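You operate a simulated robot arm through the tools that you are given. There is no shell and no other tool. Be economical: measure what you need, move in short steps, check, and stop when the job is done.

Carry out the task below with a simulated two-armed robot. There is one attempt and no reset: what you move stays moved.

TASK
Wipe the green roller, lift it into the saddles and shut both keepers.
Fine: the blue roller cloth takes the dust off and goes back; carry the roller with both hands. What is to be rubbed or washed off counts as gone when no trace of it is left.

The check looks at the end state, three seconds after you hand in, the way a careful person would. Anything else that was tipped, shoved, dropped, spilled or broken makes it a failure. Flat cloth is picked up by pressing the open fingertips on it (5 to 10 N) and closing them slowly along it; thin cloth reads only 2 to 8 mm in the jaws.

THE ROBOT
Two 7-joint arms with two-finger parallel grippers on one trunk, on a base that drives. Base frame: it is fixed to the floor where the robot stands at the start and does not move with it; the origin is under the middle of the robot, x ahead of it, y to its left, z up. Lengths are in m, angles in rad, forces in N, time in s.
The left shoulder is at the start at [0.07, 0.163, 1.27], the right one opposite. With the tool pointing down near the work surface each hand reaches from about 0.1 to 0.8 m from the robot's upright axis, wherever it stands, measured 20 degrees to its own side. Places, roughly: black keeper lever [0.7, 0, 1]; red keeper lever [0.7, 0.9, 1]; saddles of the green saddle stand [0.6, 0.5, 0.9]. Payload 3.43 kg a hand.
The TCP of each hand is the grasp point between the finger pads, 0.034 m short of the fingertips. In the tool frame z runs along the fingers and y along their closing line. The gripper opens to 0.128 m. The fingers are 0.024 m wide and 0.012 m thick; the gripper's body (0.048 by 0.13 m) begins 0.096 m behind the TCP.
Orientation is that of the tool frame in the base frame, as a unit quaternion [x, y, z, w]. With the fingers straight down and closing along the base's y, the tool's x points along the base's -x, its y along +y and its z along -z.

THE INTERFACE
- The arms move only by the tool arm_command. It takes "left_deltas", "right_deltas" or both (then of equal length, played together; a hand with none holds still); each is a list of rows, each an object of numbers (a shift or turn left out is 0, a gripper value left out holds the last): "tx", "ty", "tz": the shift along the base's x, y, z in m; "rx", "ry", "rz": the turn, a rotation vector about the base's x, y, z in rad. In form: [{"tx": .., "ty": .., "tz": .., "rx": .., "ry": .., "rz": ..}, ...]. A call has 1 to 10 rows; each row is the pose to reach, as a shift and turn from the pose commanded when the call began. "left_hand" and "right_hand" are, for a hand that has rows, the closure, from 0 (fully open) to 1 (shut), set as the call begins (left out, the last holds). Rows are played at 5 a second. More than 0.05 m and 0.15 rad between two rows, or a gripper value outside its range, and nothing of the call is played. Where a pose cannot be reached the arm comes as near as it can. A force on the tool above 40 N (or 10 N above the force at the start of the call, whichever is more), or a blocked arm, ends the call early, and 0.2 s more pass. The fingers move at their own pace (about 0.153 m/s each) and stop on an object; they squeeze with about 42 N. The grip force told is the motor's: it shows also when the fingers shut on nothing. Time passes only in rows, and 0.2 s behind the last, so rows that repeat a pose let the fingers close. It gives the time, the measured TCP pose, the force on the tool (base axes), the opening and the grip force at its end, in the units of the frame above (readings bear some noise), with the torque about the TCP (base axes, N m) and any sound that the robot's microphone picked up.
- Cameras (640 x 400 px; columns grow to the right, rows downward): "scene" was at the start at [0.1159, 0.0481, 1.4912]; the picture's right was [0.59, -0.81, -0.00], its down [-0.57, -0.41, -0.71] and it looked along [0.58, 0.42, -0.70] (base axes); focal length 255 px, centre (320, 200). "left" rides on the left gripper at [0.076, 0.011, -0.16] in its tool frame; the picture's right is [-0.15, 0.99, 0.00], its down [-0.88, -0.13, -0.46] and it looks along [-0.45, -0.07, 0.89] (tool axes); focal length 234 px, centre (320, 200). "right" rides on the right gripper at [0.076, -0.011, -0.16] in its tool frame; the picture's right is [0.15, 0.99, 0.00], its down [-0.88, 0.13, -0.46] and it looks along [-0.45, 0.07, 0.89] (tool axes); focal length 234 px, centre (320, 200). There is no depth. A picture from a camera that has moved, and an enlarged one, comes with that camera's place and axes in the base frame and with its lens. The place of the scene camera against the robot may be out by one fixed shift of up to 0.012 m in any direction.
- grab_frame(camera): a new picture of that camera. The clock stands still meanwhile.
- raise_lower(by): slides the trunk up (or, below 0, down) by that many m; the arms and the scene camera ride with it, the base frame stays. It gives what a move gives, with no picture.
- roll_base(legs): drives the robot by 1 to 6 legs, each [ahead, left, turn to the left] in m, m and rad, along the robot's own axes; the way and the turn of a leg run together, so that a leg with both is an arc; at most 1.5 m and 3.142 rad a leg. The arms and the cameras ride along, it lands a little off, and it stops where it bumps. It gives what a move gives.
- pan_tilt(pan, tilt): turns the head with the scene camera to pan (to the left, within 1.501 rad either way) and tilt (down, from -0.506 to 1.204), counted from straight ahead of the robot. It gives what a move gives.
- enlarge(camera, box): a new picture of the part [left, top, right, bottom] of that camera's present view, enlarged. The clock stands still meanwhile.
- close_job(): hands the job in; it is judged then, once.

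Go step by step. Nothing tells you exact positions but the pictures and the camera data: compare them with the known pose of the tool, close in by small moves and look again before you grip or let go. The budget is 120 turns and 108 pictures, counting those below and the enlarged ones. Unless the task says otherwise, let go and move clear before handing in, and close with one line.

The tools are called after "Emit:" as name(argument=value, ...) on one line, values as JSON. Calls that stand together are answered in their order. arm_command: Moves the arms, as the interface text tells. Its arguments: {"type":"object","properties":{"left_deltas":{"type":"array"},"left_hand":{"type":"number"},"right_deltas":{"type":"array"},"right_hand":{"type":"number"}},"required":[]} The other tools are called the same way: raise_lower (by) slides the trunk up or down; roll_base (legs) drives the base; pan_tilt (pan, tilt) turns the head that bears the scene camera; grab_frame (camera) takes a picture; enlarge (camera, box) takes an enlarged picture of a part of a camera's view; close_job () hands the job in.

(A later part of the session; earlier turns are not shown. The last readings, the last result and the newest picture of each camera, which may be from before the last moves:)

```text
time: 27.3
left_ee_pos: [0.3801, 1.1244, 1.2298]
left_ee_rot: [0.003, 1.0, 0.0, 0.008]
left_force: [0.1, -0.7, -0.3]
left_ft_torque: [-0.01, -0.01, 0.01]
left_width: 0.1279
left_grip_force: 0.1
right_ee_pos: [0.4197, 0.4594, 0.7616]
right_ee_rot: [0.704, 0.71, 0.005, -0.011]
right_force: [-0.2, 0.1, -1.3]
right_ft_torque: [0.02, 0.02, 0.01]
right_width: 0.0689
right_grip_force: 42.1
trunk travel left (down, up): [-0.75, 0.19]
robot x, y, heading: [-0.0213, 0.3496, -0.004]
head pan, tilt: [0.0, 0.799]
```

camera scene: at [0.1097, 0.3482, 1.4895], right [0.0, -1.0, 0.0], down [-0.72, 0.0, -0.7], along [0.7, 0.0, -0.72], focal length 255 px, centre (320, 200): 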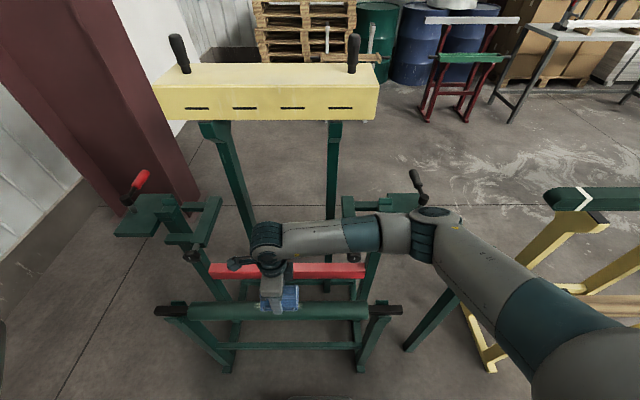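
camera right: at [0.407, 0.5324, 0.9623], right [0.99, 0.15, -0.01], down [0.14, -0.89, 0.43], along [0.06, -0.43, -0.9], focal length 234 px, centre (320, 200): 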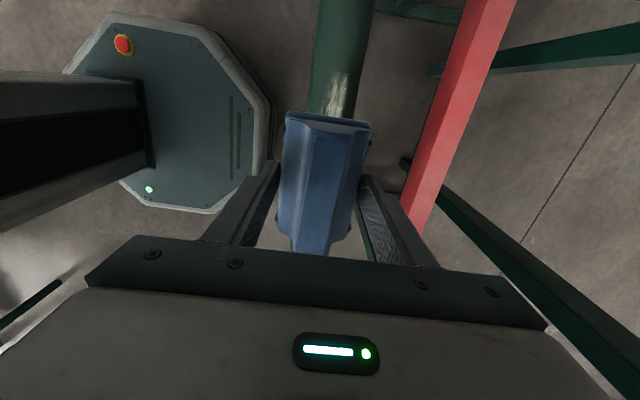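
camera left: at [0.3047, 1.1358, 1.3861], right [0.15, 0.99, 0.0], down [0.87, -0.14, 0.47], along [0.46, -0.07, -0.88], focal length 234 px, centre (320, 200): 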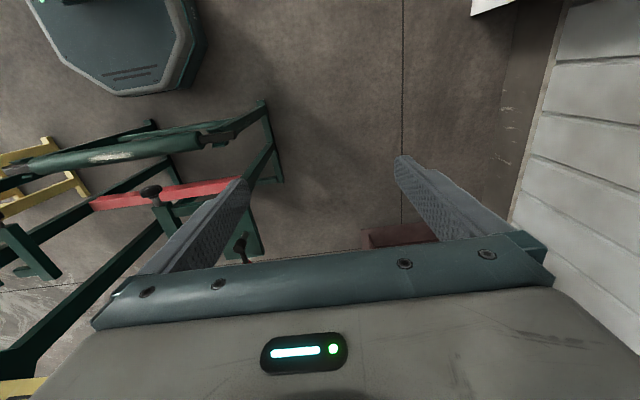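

Emit:
arm_command(right_deltas=[{"tz": -0.003}, {"tz": -0.006}])

Emit:
arm_command(right_deltas=[{"tz": -0.002}, {"tz": -0.004}])

Emit:
enlarge(camera="scene", box=[220, 260, 340, 350])

```text
time: 27.9
left_ee_pos: [0.3821, 1.1248, 1.228]
left_ee_rot: [0.004, 1.0, -0.001, 0.007]
left_force: [-0.4, -0.1, -0.2]
left_ft_torque: [0.02, -0.01, 0.0]
left_width: 0.1282
left_grip_force: 0.0
right_ee_pos: [0.4205, 0.4604, 0.7572]
right_ee_rot: [0.704, 0.71, 0.004, -0.013]
right_force: [-0.9, -0.2, -1.7]
right_ft_torque: [-0.01, 0.02, 0.05]
right_width: 0.0688
right_grip_force: 42.3
trunk travel left (down, up): [-0.75, 0.19]
robot x, y, heading: [-0.0224, 0.3519, -0.007]
head pan, tilt: [0.0, 0.799]
```

```text
time: 28.5
left_ee_pos: [0.3823, 1.1233, 1.228]
left_ee_rot: [0.004, 1.0, 0.0, 0.008]
left_force: [1.2, -0.3, 0.5]
left_ft_torque: [0.02, 0.01, -0.01]
left_width: 0.128
left_grip_force: 0.1
right_ee_pos: [0.419, 0.4601, 0.7521]
right_ee_rot: [0.704, 0.71, 0.004, -0.012]
right_force: [-0.6, 0.4, -0.6]
right_ft_torque: [-0.02, -0.01, 0.02]
right_width: 0.069
right_grip_force: 42.3
trunk travel left (down, up): [-0.75, 0.19]
robot x, y, heading: [-0.023, 0.3508, -0.006]
head pan, tilt: [0.0, 0.799]
```

```text
4.44 times, centred on (280, 305) of scene
camera zoom: at [0.1097, 0.3488, 1.4894], right [0.0, -1.0, 0.0], down [-0.72, 0.0, -0.7], along [0.7, 0.0, -0.72], focal length 1135 px, centre (498, -267)
```

zoom: 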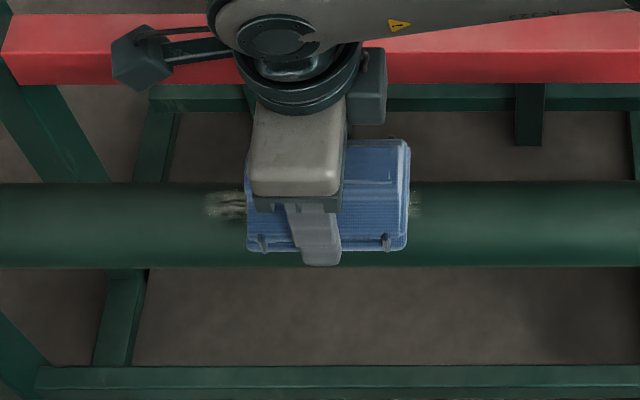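

No contact yet. I'll continue down in small steps.

Emit:
arm_command(right_deltas=[{"tz": -0.003}, {"tz": -0.006}])

Emit:
arm_command(right_deltas=[{"tz": -0.002}, {"tz": -0.004}])

Emit:
arm_command(right_deltas=[{"tz": -0.002}, {"tz": -0.004}])

```text
time: 29.1
left_ee_pos: [0.3806, 1.1237, 1.2282]
left_ee_rot: [0.004, 1.0, 0.0, 0.008]
left_force: [0.1, 0.7, -1.0]
left_ft_torque: [0.03, 0.01, -0.02]
left_width: 0.128
left_grip_force: 0.0
right_ee_pos: [0.4202, 0.4603, 0.747]
right_ee_rot: [0.704, 0.71, 0.003, -0.012]
right_force: [0.1, -0.1, -0.8]
right_ft_torque: [0.01, 0.02, 0.01]
right_width: 0.0689
right_grip_force: 42.1
trunk travel left (down, up): [-0.75, 0.19]
robot x, y, heading: [-0.02, 0.3529, -0.003]
head pan, tilt: [0.0, 0.799]
```

```text
time: 29.7
left_ee_pos: [0.381, 1.1242, 1.2276]
left_ee_rot: [0.004, 1.0, -0.001, 0.007]
left_force: [0.1, -1.4, 0.5]
left_ft_torque: [0.0, -0.02, 0.01]
left_width: 0.1281
left_grip_force: 0.0
right_ee_pos: [0.419, 0.4606, 0.7431]
right_ee_rot: [0.705, 0.709, 0.005, -0.011]
right_force: [-0.1, -0.4, -0.3]
right_ft_torque: [-0.03, -0.03, 0.0]
right_width: 0.069
right_grip_force: 42.1
trunk travel left (down, up): [-0.75, 0.19]
robot x, y, heading: [-0.0201, 0.3485, -0.003]
head pan, tilt: [0.0, 0.799]
```

```text
time: 30.3
left_ee_pos: [0.381, 1.1239, 1.2281]
left_ee_rot: [0.003, 1.0, -0.001, 0.008]
left_force: [-0.3, -0.3, 0.5]
left_ft_torque: [0.02, 0.0, -0.01]
left_width: 0.1278
left_grip_force: 0.0
right_ee_pos: [0.4194, 0.4606, 0.7396]
right_ee_rot: [0.705, 0.709, 0.004, -0.011]
right_force: [0.5, 0.6, -0.1]
right_ft_torque: [0.02, -0.02, -0.02]
right_width: 0.0689
right_grip_force: 41.9
trunk travel left (down, up): [-0.75, 0.19]
robot x, y, heading: [-0.0219, 0.3466, -0.004]
head pan, tilt: [0.0, 0.799]
```

Emit:
arm_command(right_deltas=[{"tz": -0.002}, {"tz": -0.004}])

Emit:
arm_command(right_deltas=[{"tz": -0.002}, {"tz": -0.004}])

Emit:
grab_frame(camera="right")

Emit:
enlarge(camera="scene", box=[220, 260, 340, 350])

```text
time: 30.9
left_ee_pos: [0.3804, 1.1236, 1.2315]
left_ee_rot: [0.005, 1.0, 0.001, 0.009]
left_force: [0.4, -0.6, 1.1]
left_ft_torque: [0.0, -0.02, 0.0]
left_width: 0.128
left_grip_force: 0.2
right_ee_pos: [0.4189, 0.4602, 0.7379]
right_ee_rot: [0.705, 0.709, 0.005, -0.012]
right_force: [-0.9, -5.1, 30.5]
right_ft_torque: [-0.83, 0.04, -0.03]
right_width: 0.0689
right_grip_force: 42.5
trunk travel left (down, up): [-0.75, 0.19]
robot x, y, heading: [-0.0214, 0.3481, -0.004]
head pan, tilt: [0.0, 0.799]
```

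```text
time: 31.2
left_ee_pos: [0.3798, 1.1217, 1.2298]
left_ee_rot: [0.005, 1.0, 0.0, 0.009]
left_force: [0.5, 0.5, -0.5]
left_ft_torque: [-0.02, 0.03, -0.01]
left_width: 0.1282
left_grip_force: 0.0
right_ee_pos: [0.4198, 0.4598, 0.7379]
right_ee_rot: [0.705, 0.71, 0.005, -0.011]
right_force: [-7.3, -8.0, 23.6]
right_ft_torque: [-0.43, 0.32, -0.04]
right_width: 0.0688
right_grip_force: 41.9
trunk travel left (down, up): [-0.75, 0.19]
robot x, y, heading: [-0.0203, 0.3483, -0.003]
head pan, tilt: [0.0, 0.799]
stopped in row 1 (right hand): the force on the tool passed its limit at 45 N (the readings are from after the stop); the commanded pose is now the measured one
```

```text
71 pictures are left
camera right: at [0.4099, 0.5322, 0.8983], right [0.99, 0.15, -0.01], down [0.14, -0.89, 0.43], along [0.06, -0.43, -0.9], focal length 234 px, centre (320, 200)
```

right: 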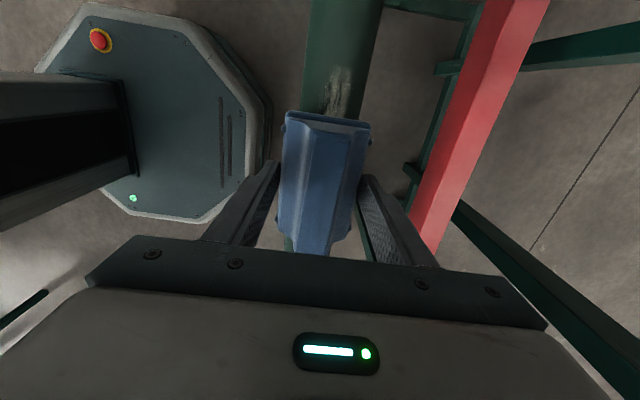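

```text
4.44 times, centred on (280, 305) of scene
camera zoom: at [0.1077, 0.3475, 1.4896], right [0.0, -1.0, 0.0], down [-0.72, 0.0, -0.7], along [0.7, 0.0, -0.72], focal length 1135 px, centre (498, -267)
```

zoom: 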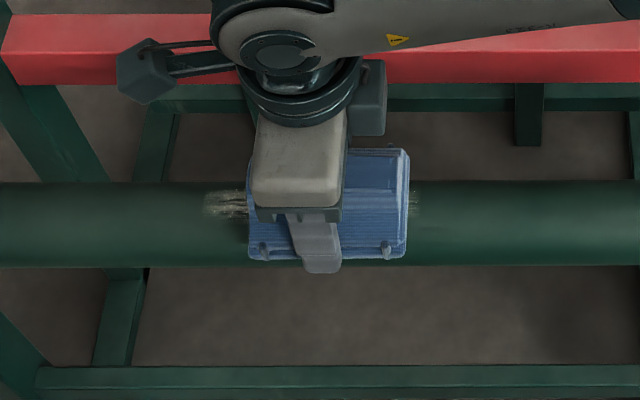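

Contact is at TCP z 0.739. I'll ease off to a light press and stroke back and forth along the roller.

Emit:
arm_command(right_deltas=[{"tz": 0.001}, {"ty": 0.03, "tz": 0.001}, {"ty": 0.06, "tz": 0.001}, {"ty": 0.09, "tz": 0.001}, {"ty": 0.11, "tz": 0.001}, {"ty": 0.08, "tz": 0.001}, {"ty": 0.05, "tz": 0.001}, {"ty": 0.02, "tz": 0.001}, {"ty": -0.01, "tz": 0.001}, {"ty": -0.04, "tz": 0.001}])

Emit:
arm_command(right_deltas=[{"ty": -0.03}, {"ty": -0.06}, {"ty": -0.03}, {"ty": 0}, {"ty": 0.03}, {"ty": 0.06}, {"ty": 0.09}, {"ty": 0.12}, {"ty": 0.15}, {"ty": 0.17}])

Emit:
enlarge(camera="scene", box=[200, 260, 340, 350])

```text
time: 33.4
left_ee_pos: [0.3807, 1.1231, 1.2296]
left_ee_rot: [0.005, 1.0, 0.0, 0.008]
left_force: [-0.5, 0.0, -0.1]
left_ft_torque: [0.0, 0.0, 0.0]
left_width: 0.128
left_grip_force: 0.1
right_ee_pos: [0.4211, 0.4196, 0.7375]
right_ee_rot: [0.705, 0.709, 0.006, -0.012]
right_force: [-0.6, 3.6, 7.5]
right_ft_torque: [0.42, 0.02, -0.02]
right_width: 0.0691
right_grip_force: 41.9
trunk travel left (down, up): [-0.75, 0.19]
robot x, y, heading: [-0.0193, 0.3542, -0.005]
head pan, tilt: [0.0, 0.799]
```

```text
time: 35.6
left_ee_pos: [0.3803, 1.1222, 1.2297]
left_ee_rot: [0.004, 1.0, 0.001, 0.009]
left_force: [-0.3, -0.1, 0.7]
left_ft_torque: [0.02, -0.01, -0.01]
left_width: 0.1281
left_grip_force: 0.1
right_ee_pos: [0.4201, 0.5903, 0.7377]
right_ee_rot: [0.705, 0.709, 0.006, -0.012]
right_force: [-2.3, -12.7, 22.6]
right_ft_torque: [-0.63, 0.11, -0.02]
right_width: 0.0691
right_grip_force: 41.9
trunk travel left (down, up): [-0.75, 0.19]
robot x, y, heading: [-0.0218, 0.3496, -0.005]
head pan, tilt: [0.0, 0.799]
```

```text
4.44 times, centred on (270, 305) of scene
camera zoom: at [0.1074, 0.3469, 1.4896], right [0.0, -1.0, 0.0], down [-0.72, 0.0, -0.7], along [0.7, 0.0, -0.72], focal length 1135 px, centre (542, -267)
```

zoom: 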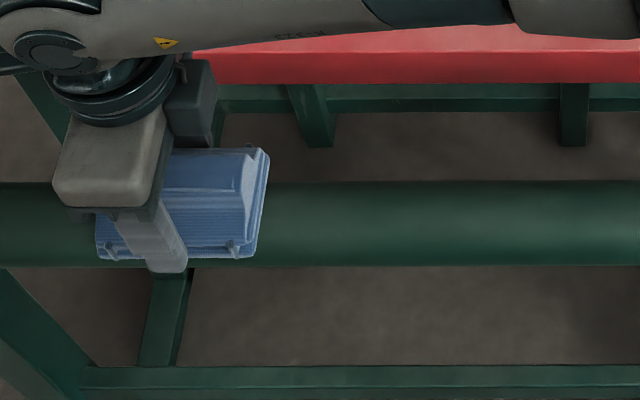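

The wiped stretch looks clean. One more return stroke, then I'll lift and inspect the full roller.

Emit:
arm_command(right_deltas=[{"ty": -0.03}, {"ty": -0.06}, {"ty": -0.09}, {"ty": -0.12}, {"ty": -0.15}, {"ty": -0.18}, {"ty": -0.21}, {"ty": -0.23}, {"ty": -0.23, "tz": 0.03}, {"ty": -0.23, "tz": 0.07}])

Emit:
arm_command(right_deltas=[{"tz": 0.05}, {"tz": 0.1}, {"tz": 0.15}, {"tz": 0.19}, {"ty": -0.04, "tz": 0.19}, {"ty": -0.09, "tz": 0.19}, {"ty": -0.14, "tz": 0.19}, {"ty": -0.19, "tz": 0.19}])

Emit:
enlarge(camera="scene", box=[150, 280, 350, 350])

Emit:
enlarge(camera="left", box=[0, 90, 280, 220])

Emit:
grab_frame(camera="right")

```text
time: 37.8
left_ee_pos: [0.3812, 1.125, 1.2282]
left_ee_rot: [0.004, 1.0, -0.001, 0.008]
left_force: [-0.2, 0.0, 0.0]
left_ft_torque: [-0.02, -0.03, -0.01]
left_width: 0.128
left_grip_force: 0.0
right_ee_pos: [0.4202, 0.3604, 0.8052]
right_ee_rot: [0.705, 0.71, 0.005, -0.012]
right_force: [0.1, -0.5, -0.4]
right_ft_torque: [-0.01, -0.01, -0.01]
right_width: 0.0687
right_grip_force: 42.0
trunk travel left (down, up): [-0.75, 0.19]
robot x, y, heading: [-0.0179, 0.3536, -0.009]
head pan, tilt: [0.0, 0.799]
```

```text
time: 39.6
left_ee_pos: [0.3805, 1.1218, 1.2305]
left_ee_rot: [0.003, 1.0, 0.001, 0.007]
left_force: [-0.8, -0.4, 0.3]
left_ft_torque: [0.06, -0.03, 0.0]
left_width: 0.1278
left_grip_force: 0.1
right_ee_pos: [0.4214, 0.1693, 0.9962]
right_ee_rot: [0.704, 0.71, 0.006, -0.013]
right_force: [-0.9, -0.2, -0.4]
right_ft_torque: [0.08, 0.0, -0.02]
right_width: 0.0688
right_grip_force: 42.1
trunk travel left (down, up): [-0.75, 0.19]
robot x, y, heading: [-0.0204, 0.347, -0.0]
head pan, tilt: [0.0, 0.799]
```

```text
3.20 times, centred on (250, 315) of scene
camera zoom: at [0.1085, 0.3455, 1.4896], right [0.0, -1.0, 0.0], down [-0.72, 0.0, -0.7], along [0.7, 0.0, -0.72], focal length 817 px, centre (544, -168)
```

zoom: 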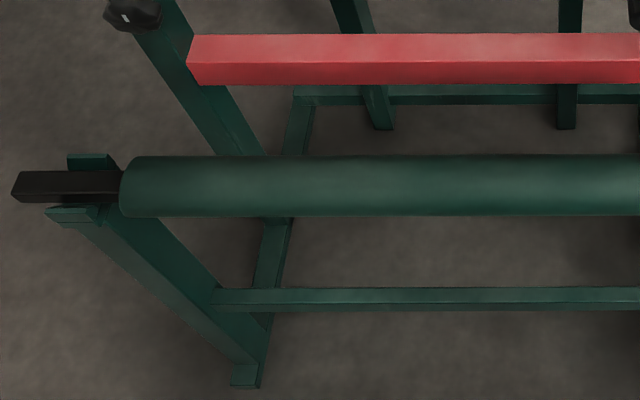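

```text
2.29 times, centred on (140, 155) of left
camera zoom: at [0.3028, 1.1328, 1.3885], right [0.15, 0.99, 0.0], down [0.87, -0.14, 0.47], along [0.47, -0.07, -0.88], focal length 535 px, centre (731, 303)
```

zoom: 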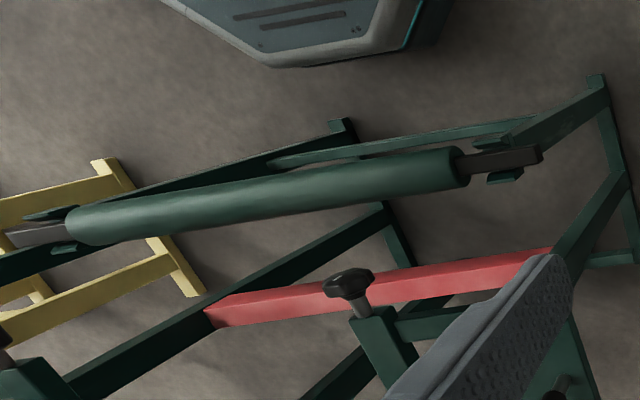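

```text
66 pictures are left
camera right: at [0.4116, 0.24, 1.1567], right [0.99, 0.15, 0.0], down [0.14, -0.89, 0.43], along [0.06, -0.43, -0.9], focal length 234 px, centre (320, 200)
```

right: 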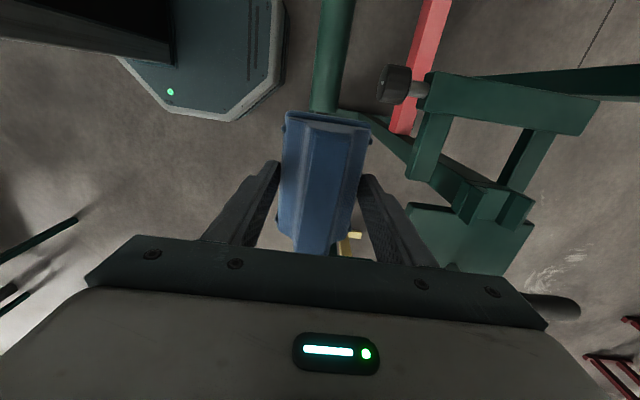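

The roller is clean. Now I'll carry the cloth back to its tray spot.

Emit:
arm_command(right_deltas=[{"ty": -0.05}, {"ty": -0.1}, {"ty": -0.15}, {"tx": 0.02, "ty": -0.19}, {"tx": 0.04, "ty": -0.23}, {"tx": 0.055, "ty": -0.26}, {"tx": 0.061, "ty": -0.275, "tz": -0.02}, {"tx": 0.061, "ty": -0.275, "tz": -0.06}, {"tx": 0.061, "ty": -0.275, "tz": -0.095}, {"tx": 0.061, "ty": -0.275, "tz": -0.113}])

Emit:
grab_frame(camera="right")

Emit:
enlarge(camera="scene", box=[420, 190, 580, 310])

```text
time: 41.8
left_ee_pos: [0.3828, 1.1232, 1.2297]
left_ee_rot: [0.004, 1.0, 0.0, 0.007]
left_force: [-0.3, 0.3, 0.8]
left_ft_torque: [0.03, -0.03, 0.01]
left_width: 0.128
left_grip_force: 0.1
right_ee_pos: [0.4837, -0.1063, 0.8836]
right_ee_rot: [0.704, 0.71, 0.005, -0.012]
right_force: [-0.1, 0.0, 0.2]
right_ft_torque: [0.0, 0.01, 0.01]
right_width: 0.069
right_grip_force: 42.1
trunk travel left (down, up): [-0.75, 0.19]
robot x, y, heading: [-0.0223, 0.35, -0.006]
head pan, tilt: [0.0, 0.799]
```

```text
65 pictures are left
camera right: at [0.4738, -0.0348, 1.0444], right [0.99, 0.15, -0.01], down [0.14, -0.89, 0.43], along [0.06, -0.43, -0.9], focal length 234 px, centre (320, 200)
```

right: 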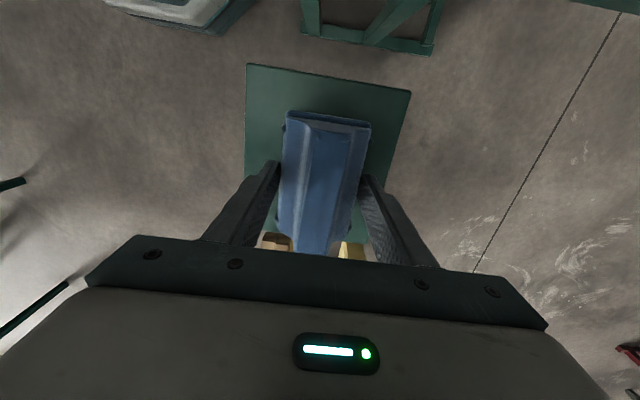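

```text
3.33 times, centred on (500, 250) of scene
camera zoom: at [0.1098, 0.3482, 1.4895], right [0.0, -1.0, 0.0], down [-0.72, 0.0, -0.7], along [0.7, 0.0, -0.72], focal length 851 px, centre (-280, 33)
```

zoom: 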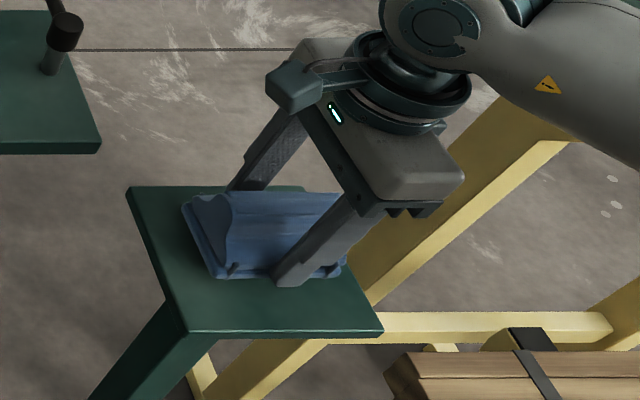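

The cloth is about 1 cm over its old spot. I'll lower it to contact.

Emit:
arm_command(right_deltas=[{"tx": -0.001, "tz": -0.005}, {"tx": -0.001, "tz": -0.009}])

Emit:
arm_command(right_deltas=[{"tz": -0.002}])

```text
time: 42.4
left_ee_pos: [0.3832, 1.123, 1.2278]
left_ee_rot: [0.004, 1.0, 0.001, 0.008]
left_force: [-0.8, -0.8, 0.0]
left_ft_torque: [0.0, 0.01, 0.01]
left_width: 0.1275
left_grip_force: 0.1
right_ee_pos: [0.4806, -0.1061, 0.8754]
right_ee_rot: [0.704, 0.71, 0.006, -0.011]
right_force: [-0.3, 0.1, -0.2]
right_ft_torque: [0.0, 0.0, -0.02]
right_width: 0.069
right_grip_force: 41.8
trunk travel left (down, up): [-0.75, 0.19]
robot x, y, heading: [-0.0189, 0.349, -0.006]
head pan, tilt: [0.0, 0.799]
```

```text
time: 42.8
left_ee_pos: [0.3821, 1.1225, 1.2293]
left_ee_rot: [0.004, 1.0, 0.0, 0.008]
left_force: [0.2, 0.6, -0.4]
left_ft_torque: [0.01, 0.0, 0.0]
left_width: 0.128
left_grip_force: 0.1
right_ee_pos: [0.481, -0.1048, 0.8736]
right_ee_rot: [0.705, 0.709, 0.006, -0.012]
right_force: [-0.5, -0.3, -0.9]
right_ft_torque: [0.02, 0.02, 0.03]
right_width: 0.0691
right_grip_force: 41.6
trunk travel left (down, up): [-0.75, 0.19]
robot x, y, heading: [-0.0176, 0.3493, -0.002]
head pan, tilt: [0.0, 0.799]
```

Emit:
arm_command(right_deltas=[{"tz": -0.0015}])

Emit:
arm_command(right_deltas=[{"tz": 0}, {"tz": 0}, {"tz": 0}, {"tz": 0}], right_hand=0.0)

Emit:
arm_command(right_deltas=[{"tz": 0.03}, {"tz": 0.07}, {"tz": 0.11}, {"tz": 0.15}, {"tz": 0.19}, {"tz": 0.23}, {"tx": -0.04, "tz": 0.25}, {"tx": -0.07, "tz": 0.25}])

Emit:
enlarge(camera="scene", box=[420, 190, 580, 310])

```text
time: 43.2
left_ee_pos: [0.381, 1.1241, 1.2285]
left_ee_rot: [0.005, 1.0, -0.001, 0.008]
left_force: [0.6, -0.6, -0.1]
left_ft_torque: [-0.01, 0.01, 0.0]
left_width: 0.128
left_grip_force: 0.0
right_ee_pos: [0.4804, -0.1042, 0.8729]
right_ee_rot: [0.704, 0.71, 0.005, -0.012]
right_force: [-0.4, -0.5, 3.2]
right_ft_torque: [0.12, -0.09, 0.0]
right_width: 0.069
right_grip_force: 41.6
trunk travel left (down, up): [-0.75, 0.19]
robot x, y, heading: [-0.0231, 0.3492, -0.004]
head pan, tilt: [0.0, 0.799]
```

```text
time: 44.2
left_ee_pos: [0.3817, 1.1227, 1.2277]
left_ee_rot: [0.004, 1.0, -0.001, 0.008]
left_force: [0.6, -0.4, 0.4]
left_ft_torque: [-0.01, -0.02, 0.02]
left_width: 0.1277
left_grip_force: 0.1
right_ee_pos: [0.4813, -0.106, 0.8711]
right_ee_rot: [0.704, 0.71, 0.005, -0.012]
right_force: [0.2, 0.4, 0.0]
right_ft_torque: [0.03, -0.01, 0.0]
right_width: 0.128
right_grip_force: 0.1
trunk travel left (down, up): [-0.75, 0.19]
robot x, y, heading: [-0.0196, 0.3501, -0.001]
head pan, tilt: [0.0, 0.799]
```

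```text
time: 46.0
left_ee_pos: [0.3791, 1.124, 1.2289]
left_ee_rot: [0.004, 1.0, 0.0, 0.009]
left_force: [0.2, -0.3, 0.2]
left_ft_torque: [-0.02, -0.01, 0.01]
left_width: 0.1281
left_grip_force: 0.1
right_ee_pos: [0.4093, -0.1049, 1.1209]
right_ee_rot: [0.704, 0.71, 0.007, -0.012]
right_force: [0.1, -0.3, 0.0]
right_ft_torque: [0.0, 0.0, -0.02]
right_width: 0.1279
right_grip_force: 0.0
trunk travel left (down, up): [-0.75, 0.19]
robot x, y, heading: [-0.0245, 0.3488, -0.002]
head pan, tilt: [0.0, 0.799]
```

```text
3.33 times, centred on (500, 250) of scene
camera zoom: at [0.108, 0.3482, 1.4896], right [0.0, -1.0, 0.0], down [-0.72, 0.0, -0.7], along [0.7, 0.0, -0.72], focal length 851 px, centre (-280, 33)
```

zoom: 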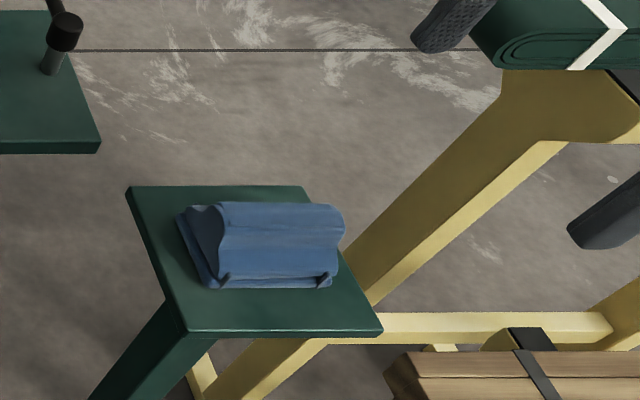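

The cloth is back in place. Now I'll study the black keeper with the right hand's camera from the inboard side.

Emit:
arm_command(right_deltas=[{"ty": 0.05}, {"ty": 0.1}, {"ty": 0.15}, {"ty": 0.2}, {"ty": 0.25}, {"ty": 0.3}, {"tx": 0.02, "ty": 0.345}, {"tx": 0.065, "ty": 0.36}, {"tx": 0.11, "ty": 0.37}, {"tx": 0.16, "ty": 0.37}])

Emit:
grab_frame(camera="right")

```text
time: 48.2
left_ee_pos: [0.383, 1.1243, 1.228]
left_ee_rot: [0.004, 1.0, -0.001, 0.008]
left_force: [0.2, 0.5, 0.0]
left_ft_torque: [-0.02, 0.04, 0.02]
left_width: 0.1283
left_grip_force: 0.0
right_ee_pos: [0.5725, 0.2664, 1.1218]
right_ee_rot: [0.704, 0.71, 0.005, -0.012]
right_force: [0.2, -0.2, 0.2]
right_ft_torque: [-0.01, 0.01, 0.01]
right_width: 0.1275
right_grip_force: 0.0
trunk travel left (down, up): [-0.75, 0.19]
robot x, y, heading: [-0.0199, 0.3522, 0.0]
head pan, tilt: [0.0, 0.799]
```

```text
62 pictures are left
camera right: at [0.5621, 0.3382, 1.2824], right [0.99, 0.15, -0.01], down [0.14, -0.89, 0.43], along [0.06, -0.43, -0.9], focal length 234 px, centre (320, 200)
```

right: 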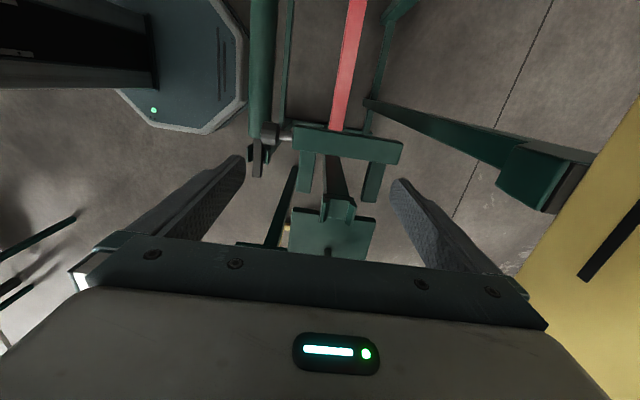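

Emit:
enlarge(camera="right", box=[230, 100, 430, 260])

Emit:
enlarge(camera="scene", box=[320, 150, 460, 280])

```text
2.50 times, centred on (330, 180) of right
camera zoom: at [0.5621, 0.3382, 1.2824], right [0.99, 0.15, -0.01], down [0.14, -0.89, 0.43], along [0.06, -0.43, -0.9], focal length 585 px, centre (295, 250)
```

zoom: 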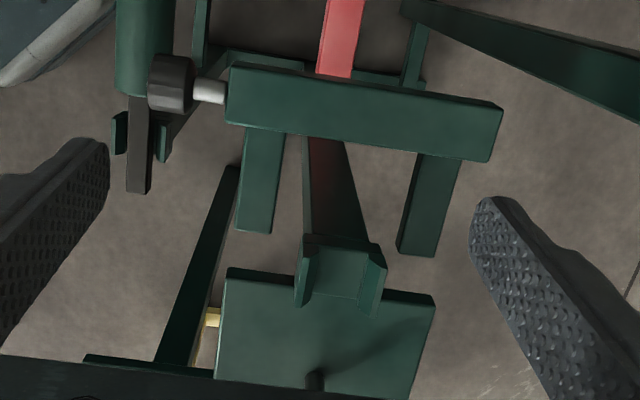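

```text
3.08 times, centred on (390, 215) of scene
camera zoom: at [0.1109, 0.3492, 1.4893], right [0.0, -1.0, 0.0], down [-0.72, 0.0, -0.7], along [0.7, 0.0, -0.72], focal length 786 px, centre (105, 154)
```

zoom: 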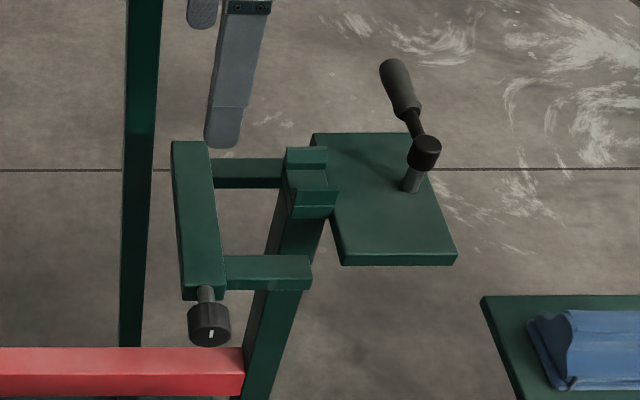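

The saddle is a slot between two blocks at the post top; the yoke sits lower around the post. I'll take a second camera position above this saddle to measure it.

Emit:
arm_command(right_deltas=[{"tx": 0.02, "ty": -0.03}, {"tx": 0.04, "ty": -0.07}, {"tx": 0.05, "ty": -0.11}, {"tx": 0.05, "ty": -0.15}])

Emit:
enlarge(camera="right", box=[220, 60, 420, 220])

```text
time: 49.2
left_ee_pos: [0.3814, 1.1208, 1.2298]
left_ee_rot: [0.004, 1.0, 0.0, 0.008]
left_force: [-0.7, 0.2, 0.8]
left_ft_torque: [0.05, 0.0, 0.01]
left_width: 0.1281
left_grip_force: 0.1
right_ee_pos: [0.6207, 0.1117, 1.1232]
right_ee_rot: [0.705, 0.709, 0.005, -0.013]
right_force: [1.4, -0.5, 0.5]
right_ft_torque: [0.04, 0.03, 0.03]
right_width: 0.1281
right_grip_force: 0.1
trunk travel left (down, up): [-0.75, 0.19]
robot x, y, heading: [-0.0199, 0.3495, -0.005]
head pan, tilt: [0.0, 0.799]
```

```text
2.50 times, centred on (320, 140) of right
camera zoom: at [0.611, 0.184, 1.2828], right [0.99, 0.15, 0.0], down [0.14, -0.89, 0.43], along [0.06, -0.43, -0.9], focal length 585 px, centre (320, 350)
```

zoom: 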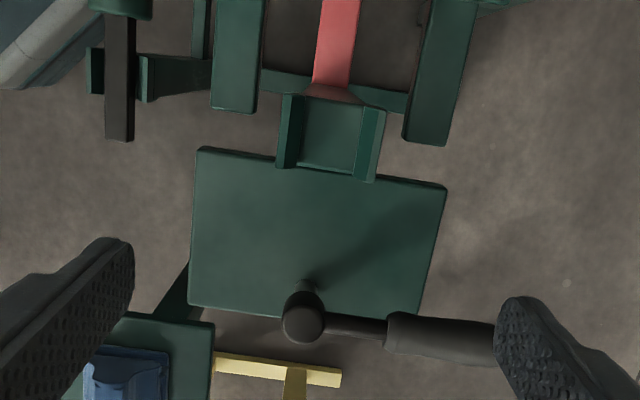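

Measurements agree now: saddle slot centre x 0.624, floor z 0.917; roller axis x 0.4205, z about 0.66 (which matches the wiping contact). I'll bring both hands above the roller, closing along x.

Emit:
arm_command(right_deltas=[{"tx": -0.03, "ty": 0.03}, {"tx": -0.06, "ty": 0.06}, {"tx": -0.09, "ty": 0.09}, {"tx": -0.12, "ty": 0.12}, {"tx": -0.15, "ty": 0.15}, {"tx": -0.18, "ty": 0.18}, {"tx": -0.2, "ty": 0.205}, {"tx": -0.2, "ty": 0.205, "tz": -0.04}, {"tx": -0.2, "ty": 0.205, "tz": -0.09}, {"tx": -0.2, "ty": 0.205, "tz": -0.14}], left_deltas=[{"ty": -0.045, "rz": 0.15}, {"ty": -0.09, "rz": 0.3}, {"ty": -0.135, "rz": 0.45}, {"ty": -0.18, "rz": 0.6}, {"ty": -0.225, "rz": 0.75}, {"ty": -0.27, "rz": 0.9}, {"ty": -0.315, "rz": 1.05}, {"tx": 0.01, "ty": -0.36, "rz": 1.2}, {"tx": 0.02, "ty": -0.405, "rz": 1.35}, {"tx": 0.03, "ty": -0.45, "rz": 1.49}])

Emit:
arm_command(right_deltas=[{"tz": -0.02}, {"tz": -0.05}, {"tz": -0.08}, {"tz": -0.11}, {"tz": -0.13}, {"tz": -0.13}, {"tz": -0.13}, {"tz": -0.13}], left_deltas=[{"tx": 0.01, "ty": -0.03, "tz": -0.03, "rz": 0.08}, {"tx": 0.01, "ty": -0.044, "tz": -0.075, "rz": 0.08}, {"tx": 0.01, "ty": -0.044, "tz": -0.12, "rz": 0.08}, {"tx": 0.01, "ty": -0.044, "tz": -0.17, "rz": 0.08}, {"tx": 0.01, "ty": -0.044, "tz": -0.22, "rz": 0.08}, {"tx": 0.01, "ty": -0.044, "tz": -0.27, "rz": 0.08}, {"tx": 0.01, "ty": -0.044, "tz": -0.32, "rz": 0.08}, {"tx": 0.01, "ty": -0.044, "tz": -0.37, "rz": 0.08}])

Emit:
grab_frame(camera="right")

Emit:
grab_frame(camera="left")

Emit:
grab_frame(camera="scene")

```text
time: 51.4
left_ee_pos: [0.3952, 0.7389, 1.2277]
left_ee_rot: [-0.676, 0.737, 0.005, 0.005]
left_force: [-0.6, 0.4, -0.9]
left_ft_torque: [0.0, 0.0, -0.01]
left_width: 0.1281
left_grip_force: 0.2
left hand out of reach, approached as far as the arm can: row 9, 10
right_ee_pos: [0.4178, 0.323, 0.9806]
right_ee_rot: [0.705, 0.709, 0.006, -0.012]
right_force: [0.3, 0.0, -0.5]
right_ft_torque: [-0.02, 0.02, 0.01]
right_width: 0.128
right_grip_force: 0.1
trunk travel left (down, up): [-0.75, 0.19]
robot x, y, heading: [-0.0182, 0.3512, -0.006]
head pan, tilt: [0.0, 0.799]
```

```text
time: 52.9
left_ee_pos: [0.3976, 0.7593, 0.9689]
left_ee_rot: [-0.704, 0.71, 0.003, 0.009]
left_force: [-0.5, -0.2, -0.6]
left_ft_torque: [0.01, 0.01, 0.04]
left_width: 0.1277
left_grip_force: 0.1
left hand out of reach, approached as far as the arm can: row 1, 2, 3, 4, 5, 6, 7
right_ee_pos: [0.419, 0.3151, 0.8452]
right_ee_rot: [0.704, 0.71, -0.001, -0.01]
right_force: [0.1, -1.4, -2.0]
right_ft_torque: [0.18, -0.09, 0.03]
right_width: 0.1281
right_grip_force: 0.0
trunk travel left (down, up): [-0.75, 0.19]
robot x, y, heading: [-0.0183, 0.3512, -0.004]
head pan, tilt: [0.0, 0.799]
stopped in row 7 (right hand): the force on the tool passed its limit at 56 N (the readings are from after the stop); the commanded pose is now the measured one
```

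```text
58 pictures are left
camera right: at [0.4101, 0.3888, 1.0054], right [0.99, 0.15, -0.01], down [0.14, -0.88, 0.44], along [0.06, -0.44, -0.9], focal length 234 px, centre (320, 200)
```

right: 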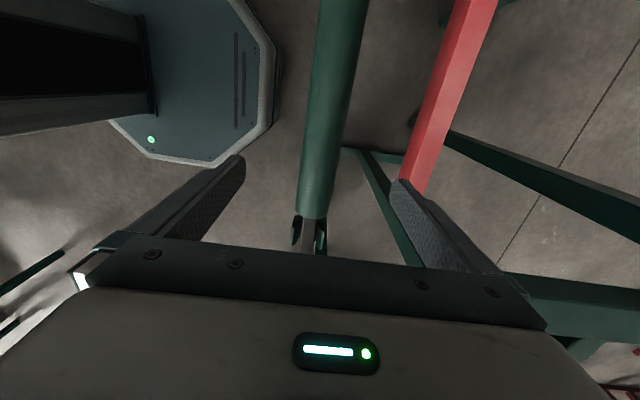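

```text
57 pictures are left
camera left: at [0.3847, 0.6812, 1.1268], right [-0.99, 0.16, -0.01], down [0.13, 0.87, 0.47], along [0.08, 0.46, -0.88], focal length 234 px, centre (320, 200)
```

left: 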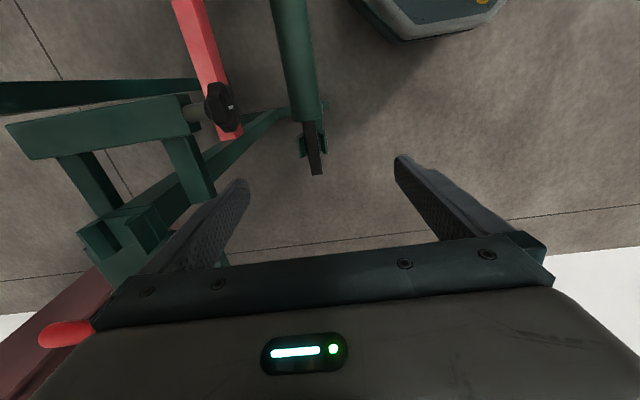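

```text
56 pictures are left
camera scene: at [0.109, 0.3485, 1.4896], right [0.0, -1.0, 0.0], down [-0.72, 0.0, -0.7], along [0.7, 0.0, -0.72], focal length 255 px, centre (320, 200)
```

scene: 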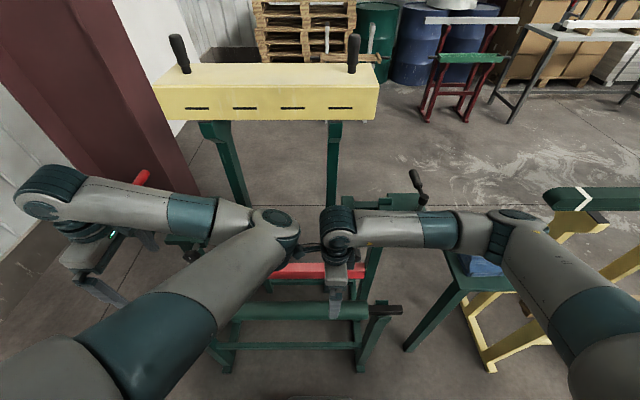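

The left arm folded awkwardly and its elbow brushed the right wrist. I'll back the left hand out, unturn it, and re-approach with the turn done closer in.

Emit:
arm_command(left_deltas=[{"ty": 0.02, "tz": 0.04}, {"ty": 0.05, "tz": 0.08}, {"ty": 0.08, "tz": 0.12}, {"ty": 0.11, "tz": 0.15, "rz": -0.14}, {"ty": 0.13, "tz": 0.18, "rz": -0.28}, {"ty": 0.15, "tz": 0.21, "rz": -0.42}, {"ty": 0.17, "tz": 0.24, "rz": -0.56}, {"ty": 0.17, "tz": 0.26, "rz": -0.7}, {"ty": 0.17, "tz": 0.26, "rz": -0.84}, {"ty": 0.17, "tz": 0.26, "rz": -0.98}])

Emit:
arm_command(left_deltas=[{"rz": -0.14}, {"rz": -0.28}, {"rz": -0.42}, {"rz": -0.56}, {"ty": -0.03, "rz": -0.58}, {"ty": -0.07, "rz": -0.58}, {"ty": -0.11, "rz": -0.58}, {"ty": -0.15, "rz": -0.58}])

Emit:
grab_frame(camera="scene")

```text
time: 55.1
left_ee_pos: [0.3975, 0.9301, 1.2298]
left_ee_rot: [-0.285, 0.959, -0.001, 0.008]
left_force: [-0.2, -0.4, 0.1]
left_ft_torque: [-0.03, 0.03, -0.01]
left_width: 0.1278
left_grip_force: 0.1
right_ee_pos: [0.4186, 0.3139, 0.8452]
right_ee_rot: [0.704, 0.71, -0.002, -0.009]
right_force: [-0.2, 0.2, 0.2]
right_ft_torque: [0.0, 0.0, 0.0]
right_width: 0.1279
right_grip_force: 0.1
trunk travel left (down, up): [-0.75, 0.19]
robot x, y, heading: [-0.022, 0.3484, 0.0]
head pan, tilt: [0.0, 0.799]
```

```text
time: 56.9
left_ee_pos: [0.3976, 0.7742, 1.2305]
left_ee_rot: [-0.001, 1.0, -0.003, 0.008]
left_force: [0.2, -0.2, -0.6]
left_ft_torque: [0.03, -0.01, 0.03]
left_width: 0.1276
left_grip_force: 0.1
right_ee_pos: [0.4193, 0.3124, 0.8446]
right_ee_rot: [0.704, 0.71, -0.002, -0.01]
right_force: [0.1, -0.6, -0.3]
right_ft_torque: [0.05, 0.03, 0.0]
right_width: 0.1281
right_grip_force: 0.0
trunk travel left (down, up): [-0.75, 0.19]
robot x, y, heading: [-0.0236, 0.3498, -0.002]
head pan, tilt: [0.0, 0.799]
```

```text
55 pictures are left
camera scene: at [0.1093, 0.3454, 1.4895], right [0.0, -1.0, 0.0], down [-0.72, 0.0, -0.7], along [0.7, 0.0, -0.72], focal length 255 px, centre (320, 200)
```

scene: 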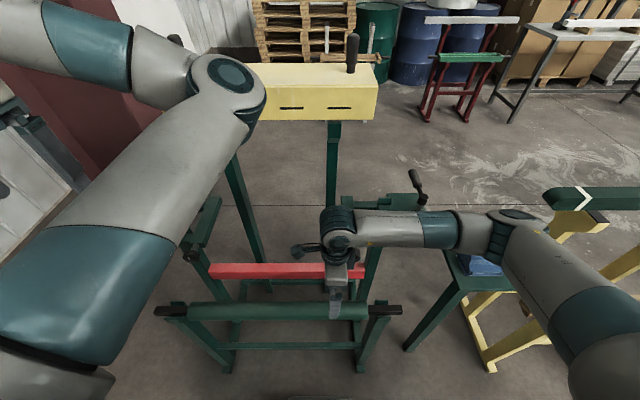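

The left arm is a copy of the right (its elbow swings inward), so it should use the same turn, camera outward. To keep the elbows clear I'll stand farther back and centred, and lift with trunk and base. First the right hand goes up and the base repositions.

Emit:
arm_command(right_deltas=[{"tz": 0.05}, {"tz": 0.1}, {"tz": 0.15}, {"tz": 0.2}, {"tz": 0.25}])

Emit:
roll_base(legs=[[-0.16, 0, 0], [0, 0.1, 0]])

Emit:
arm_command(left_deltas=[{"tx": 0.01, "rz": -0.15}, {"tx": 0.02, "rz": -0.3}, {"tx": 0.03, "rz": -0.45}, {"tx": 0.04, "rz": -0.6}, {"tx": 0.05, "rz": -0.75}, {"tx": 0.06, "rz": -0.9}, {"tx": 0.07, "rz": -1.05}, {"tx": 0.08, "rz": -1.2}, {"tx": 0.09, "rz": -1.35}, {"tx": 0.1, "rz": -1.5}])

Emit:
grab_frame(camera="scene")

```text
time: 58.1
left_ee_pos: [0.3985, 0.778, 1.2295]
left_ee_rot: [-0.001, 1.0, -0.005, 0.007]
left_force: [0.1, -0.3, -0.1]
left_ft_torque: [0.04, 0.01, 0.01]
left_width: 0.1283
left_grip_force: 0.2
right_ee_pos: [0.4183, 0.3143, 1.0953]
right_ee_rot: [0.704, 0.71, -0.002, -0.007]
right_force: [0.0, 0.3, -0.4]
right_ft_torque: [0.0, -0.01, 0.01]
right_width: 0.1281
right_grip_force: 0.0
trunk travel left (down, up): [-0.75, 0.19]
robot x, y, heading: [-0.024, 0.3476, -0.003]
head pan, tilt: [0.0, 0.799]
```

```text
time: 60.3
left_ee_pos: [0.2378, 0.8758, 1.2305]
left_ee_rot: [-0.002, 1.0, -0.003, 0.008]
left_force: [0.2, -0.9, 0.6]
left_ft_torque: [0.01, 0.01, -0.01]
left_width: 0.1278
left_grip_force: 0.0
right_ee_pos: [0.2597, 0.4126, 1.0959]
right_ee_rot: [0.704, 0.71, -0.001, -0.008]
right_force: [0.7, 0.2, 0.4]
right_ft_torque: [0.0, 0.01, 0.0]
right_width: 0.1278
right_grip_force: 0.1
trunk travel left (down, up): [-0.75, 0.19]
robot x, y, heading: [-0.1783, 0.4423, 0.001]
head pan, tilt: [0.0, 0.799]
```

```text
time: 62.5
left_ee_pos: [0.3382, 0.876, 1.2317]
left_ee_rot: [0.681, 0.732, -0.008, 0.003]
left_force: [-0.9, -0.5, -0.3]
left_ft_torque: [0.0, 0.01, -0.01]
left_width: 0.1279
left_grip_force: 0.1
right_ee_pos: [0.2598, 0.4135, 1.0944]
right_ee_rot: [0.704, 0.71, -0.002, -0.01]
right_force: [0.6, 0.2, 0.1]
right_ft_torque: [-0.01, 0.01, 0.0]
right_width: 0.1278
right_grip_force: 0.0
trunk travel left (down, up): [-0.75, 0.19]
robot x, y, heading: [-0.1776, 0.4465, 0.001]
head pan, tilt: [0.0, 0.799]
```

```text
54 pictures are left
camera scene: at [-0.0487, 0.4471, 1.4894], right [0.0, -1.0, 0.0], down [-0.72, 0.0, -0.7], along [0.7, 0.0, -0.72], focal length 255 px, centre (320, 200)
```

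scene: 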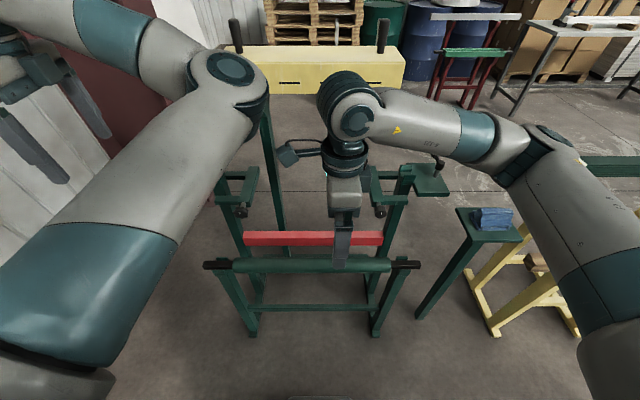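

The left turn works in this orientation. Now I'll place the hands above the roller (right y 0.34, left y 0.58), then lower the trunk.

Emit:
arm_command(right_deltas=[{"tx": 0.03, "ty": -0.03}, {"tx": 0.06, "ty": -0.06}, {"tx": 0.1, "ty": -0.074}, {"tx": 0.14, "ty": -0.074}, {"tx": 0.16, "ty": -0.074}, {"tx": 0.16, "ty": -0.074}, {"tx": 0.16, "ty": -0.074}, {"tx": 0.16, "ty": -0.074}, {"tx": 0.16, "ty": -0.074, "tz": -0.03}, {"tx": 0.16, "ty": -0.074, "tz": -0.06}], left_deltas=[{"tx": 0.02, "rz": -0.03}, {"tx": 0.04, "rz": -0.07}, {"tx": 0.06, "ty": -0.03, "rz": -0.07}, {"tx": 0.082, "ty": -0.07, "rz": -0.07}, {"tx": 0.082, "ty": -0.11, "tz": -0.02, "rz": -0.07}, {"tx": 0.082, "ty": -0.15, "tz": -0.04, "rz": -0.07}, {"tx": 0.082, "ty": -0.19, "tz": -0.07, "rz": -0.07}, {"tx": 0.082, "ty": -0.23, "tz": -0.1, "rz": -0.07}, {"tx": 0.082, "ty": -0.265, "tz": -0.13, "rz": -0.07}, {"tx": 0.082, "ty": -0.296, "tz": -0.16, "rz": -0.07}])

Emit:
grab_frame(camera="scene")

```text
time: 64.7
left_ee_pos: [0.5742, 0.6466, 1.0572]
left_ee_rot: [0.706, 0.708, -0.008, 0.002]
left_force: [0.0, -0.6, 0.1]
left_ft_torque: [0.04, 0.03, 0.02]
left_width: 0.128
left_grip_force: 0.1
left hand out of reach, approached as far as the arm can: row 4, 5, 6, 7, 8, 9, 10
right_ee_pos: [0.4221, 0.3369, 1.0341]
right_ee_rot: [0.705, 0.71, -0.001, -0.01]
right_force: [-0.4, -0.5, 0.2]
right_ft_torque: [0.03, 0.06, 0.01]
right_width: 0.1279
right_grip_force: 0.2
trunk travel left (down, up): [-0.75, 0.19]
robot x, y, heading: [-0.1833, 0.4454, -0.005]
head pan, tilt: [0.0, 0.799]
```

```text
53 pictures are left
camera scene: at [-0.0463, 0.444, 1.4893], right [0.0, -1.0, 0.0], down [-0.72, 0.0, -0.7], along [0.7, 0.0, -0.72], focal length 255 px, centre (320, 200)
```

scene: 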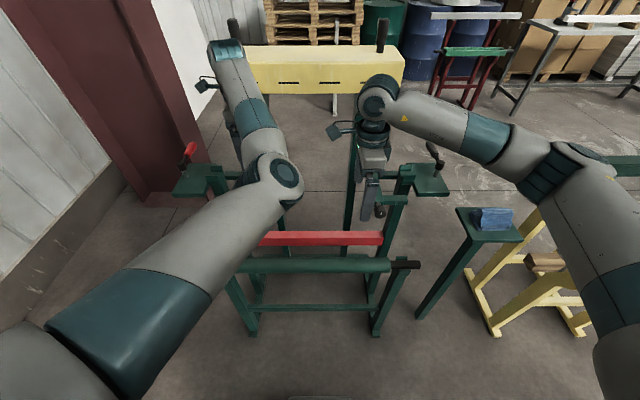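

The left arm ended too far forward. I'll try pulling it back stepwise from here.

Emit:
arm_command(left_deltas=[{"tz": 0.04}, {"tz": 0.08, "ty": 0.02}, {"tz": 0.1, "ty": 0.05}, {"tx": -0.04, "tz": 0.1, "ty": 0.05}, {"tx": -0.08, "tz": 0.1, "ty": 0.05}, {"tx": -0.12, "tz": 0.1, "ty": 0.05}, {"tx": -0.155, "tz": 0.1, "ty": 0.05}, {"tx": -0.155, "tz": 0.06, "ty": 0.03}, {"tx": -0.155, "tz": 0.03, "ty": 0.0}])

Emit:
grab_frame(camera="scene")

```text
time: 66.7
left_ee_pos: [0.5209, 0.7413, 1.071]
left_ee_rot: [0.705, 0.709, -0.009, 0.001]
left_force: [-0.2, 0.1, 0.4]
left_ft_torque: [0.04, 0.02, -0.04]
left_width: 0.1278
left_grip_force: 0.0
left hand out of reach, approached as far as the arm can: row 1, 4, 5, 6, 7, 8, 9
right_ee_pos: [0.4221, 0.3377, 1.0345]
right_ee_rot: [0.704, 0.71, -0.002, -0.01]
right_force: [0.2, 0.5, 0.2]
right_ft_torque: [0.02, 0.02, -0.02]
right_width: 0.1282
right_grip_force: 0.0
trunk travel left (down, up): [-0.75, 0.19]
robot x, y, heading: [-0.1771, 0.4486, -0.001]
head pan, tilt: [0.0, 0.799]
```

```text
52 pictures are left
camera scene: at [-0.0468, 0.446, 1.4893], right [0.0, -1.0, 0.0], down [-0.72, 0.0, -0.7], along [0.7, 0.0, -0.72], focal length 255 px, centre (320, 200)
```

scene: 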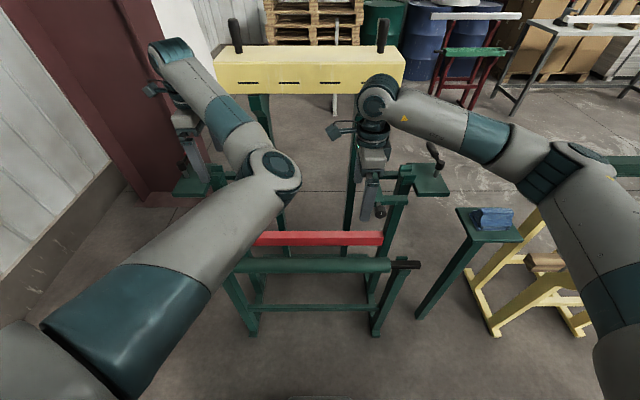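

The left arm only reaches this orientation when stretched forward (about 0.75 ahead of the axis). So I'll use that posture for both hands, stand farther back, and do the lifting with trunk and base.

Emit:
arm_command(left_deltas=[{"tx": 0.01, "ty": -0.02}, {"tx": 0.03, "ty": -0.05}, {"tx": 0.045, "ty": -0.08}, {"tx": 0.053, "ty": -0.095}, {"tx": 0.053, "ty": -0.095, "tz": -0.014}], right_deltas=[{"tx": 0.035, "ty": 0.015}, {"tx": 0.07, "ty": 0.03}, {"tx": 0.105, "ty": 0.045}, {"tx": 0.14, "ty": 0.06, "tz": 0.01}, {"tx": 0.152, "ty": 0.069, "tz": 0.023}])

Emit:
grab_frame(camera="scene")

```text
time: 67.9
left_ee_pos: [0.5742, 0.6464, 1.0582]
left_ee_rot: [0.705, 0.709, -0.008, 0.003]
left_force: [-0.5, 0.4, 0.1]
left_ft_torque: [0.0, 0.0, -0.02]
left_width: 0.1276
left_grip_force: 0.0
left hand out of reach, approached as far as the arm can: row 1, 2, 3, 4
right_ee_pos: [0.5715, 0.4085, 1.0608]
right_ee_rot: [0.705, 0.709, -0.002, -0.009]
right_force: [-0.2, 0.0, -0.4]
right_ft_torque: [-0.01, -0.02, -0.02]
right_width: 0.1285
right_grip_force: 0.1
trunk travel left (down, up): [-0.75, 0.19]
robot x, y, heading: [-0.1797, 0.4448, -0.005]
head pan, tilt: [0.0, 0.799]
```

```text
51 pictures are left
camera scene: at [-0.0491, 0.4477, 1.4894], right [0.0, -1.0, 0.0], down [-0.72, 0.0, -0.7], along [0.7, 0.0, -0.72], focal length 255 px, centre (320, 200)
```

scene: 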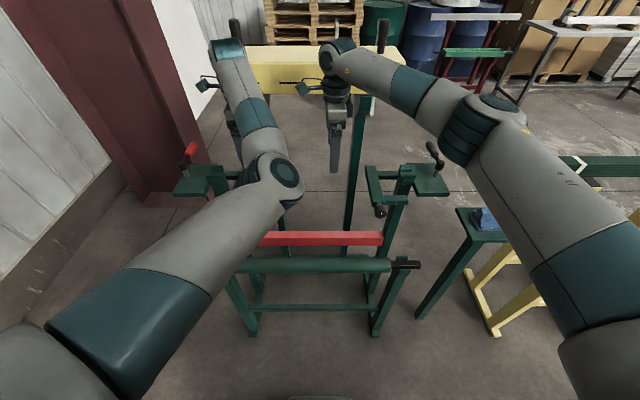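

I'll test how much room the left hand has: lower with a bit less reach.

Emit:
arm_command(left_deltas=[{"tz": -0.04}, {"tz": -0.08}, {"tz": -0.1}, {"tx": -0.03, "tz": -0.1}, {"tx": -0.06, "tz": -0.1}])

```text
time: 69.1
left_ee_pos: [0.5308, 0.6597, 0.9561]
left_ee_rot: [0.702, 0.712, -0.003, 0.005]
left_force: [0.4, 0.6, -0.6]
left_ft_torque: [-0.02, 0.01, 0.03]
left_width: 0.1281
left_grip_force: 0.0
left hand out of reach, approached as far as the arm can: row 5
right_ee_pos: [0.5722, 0.4083, 1.0594]
right_ee_rot: [0.704, 0.71, -0.002, -0.01]
right_force: [-0.5, -0.1, 0.1]
right_ft_torque: [-0.02, -0.03, 0.01]
right_width: 0.1282
right_grip_force: 0.2
trunk travel left (down, up): [-0.75, 0.19]
robot x, y, heading: [-0.1777, 0.446, -0.005]
head pan, tilt: [0.0, 0.799]
```

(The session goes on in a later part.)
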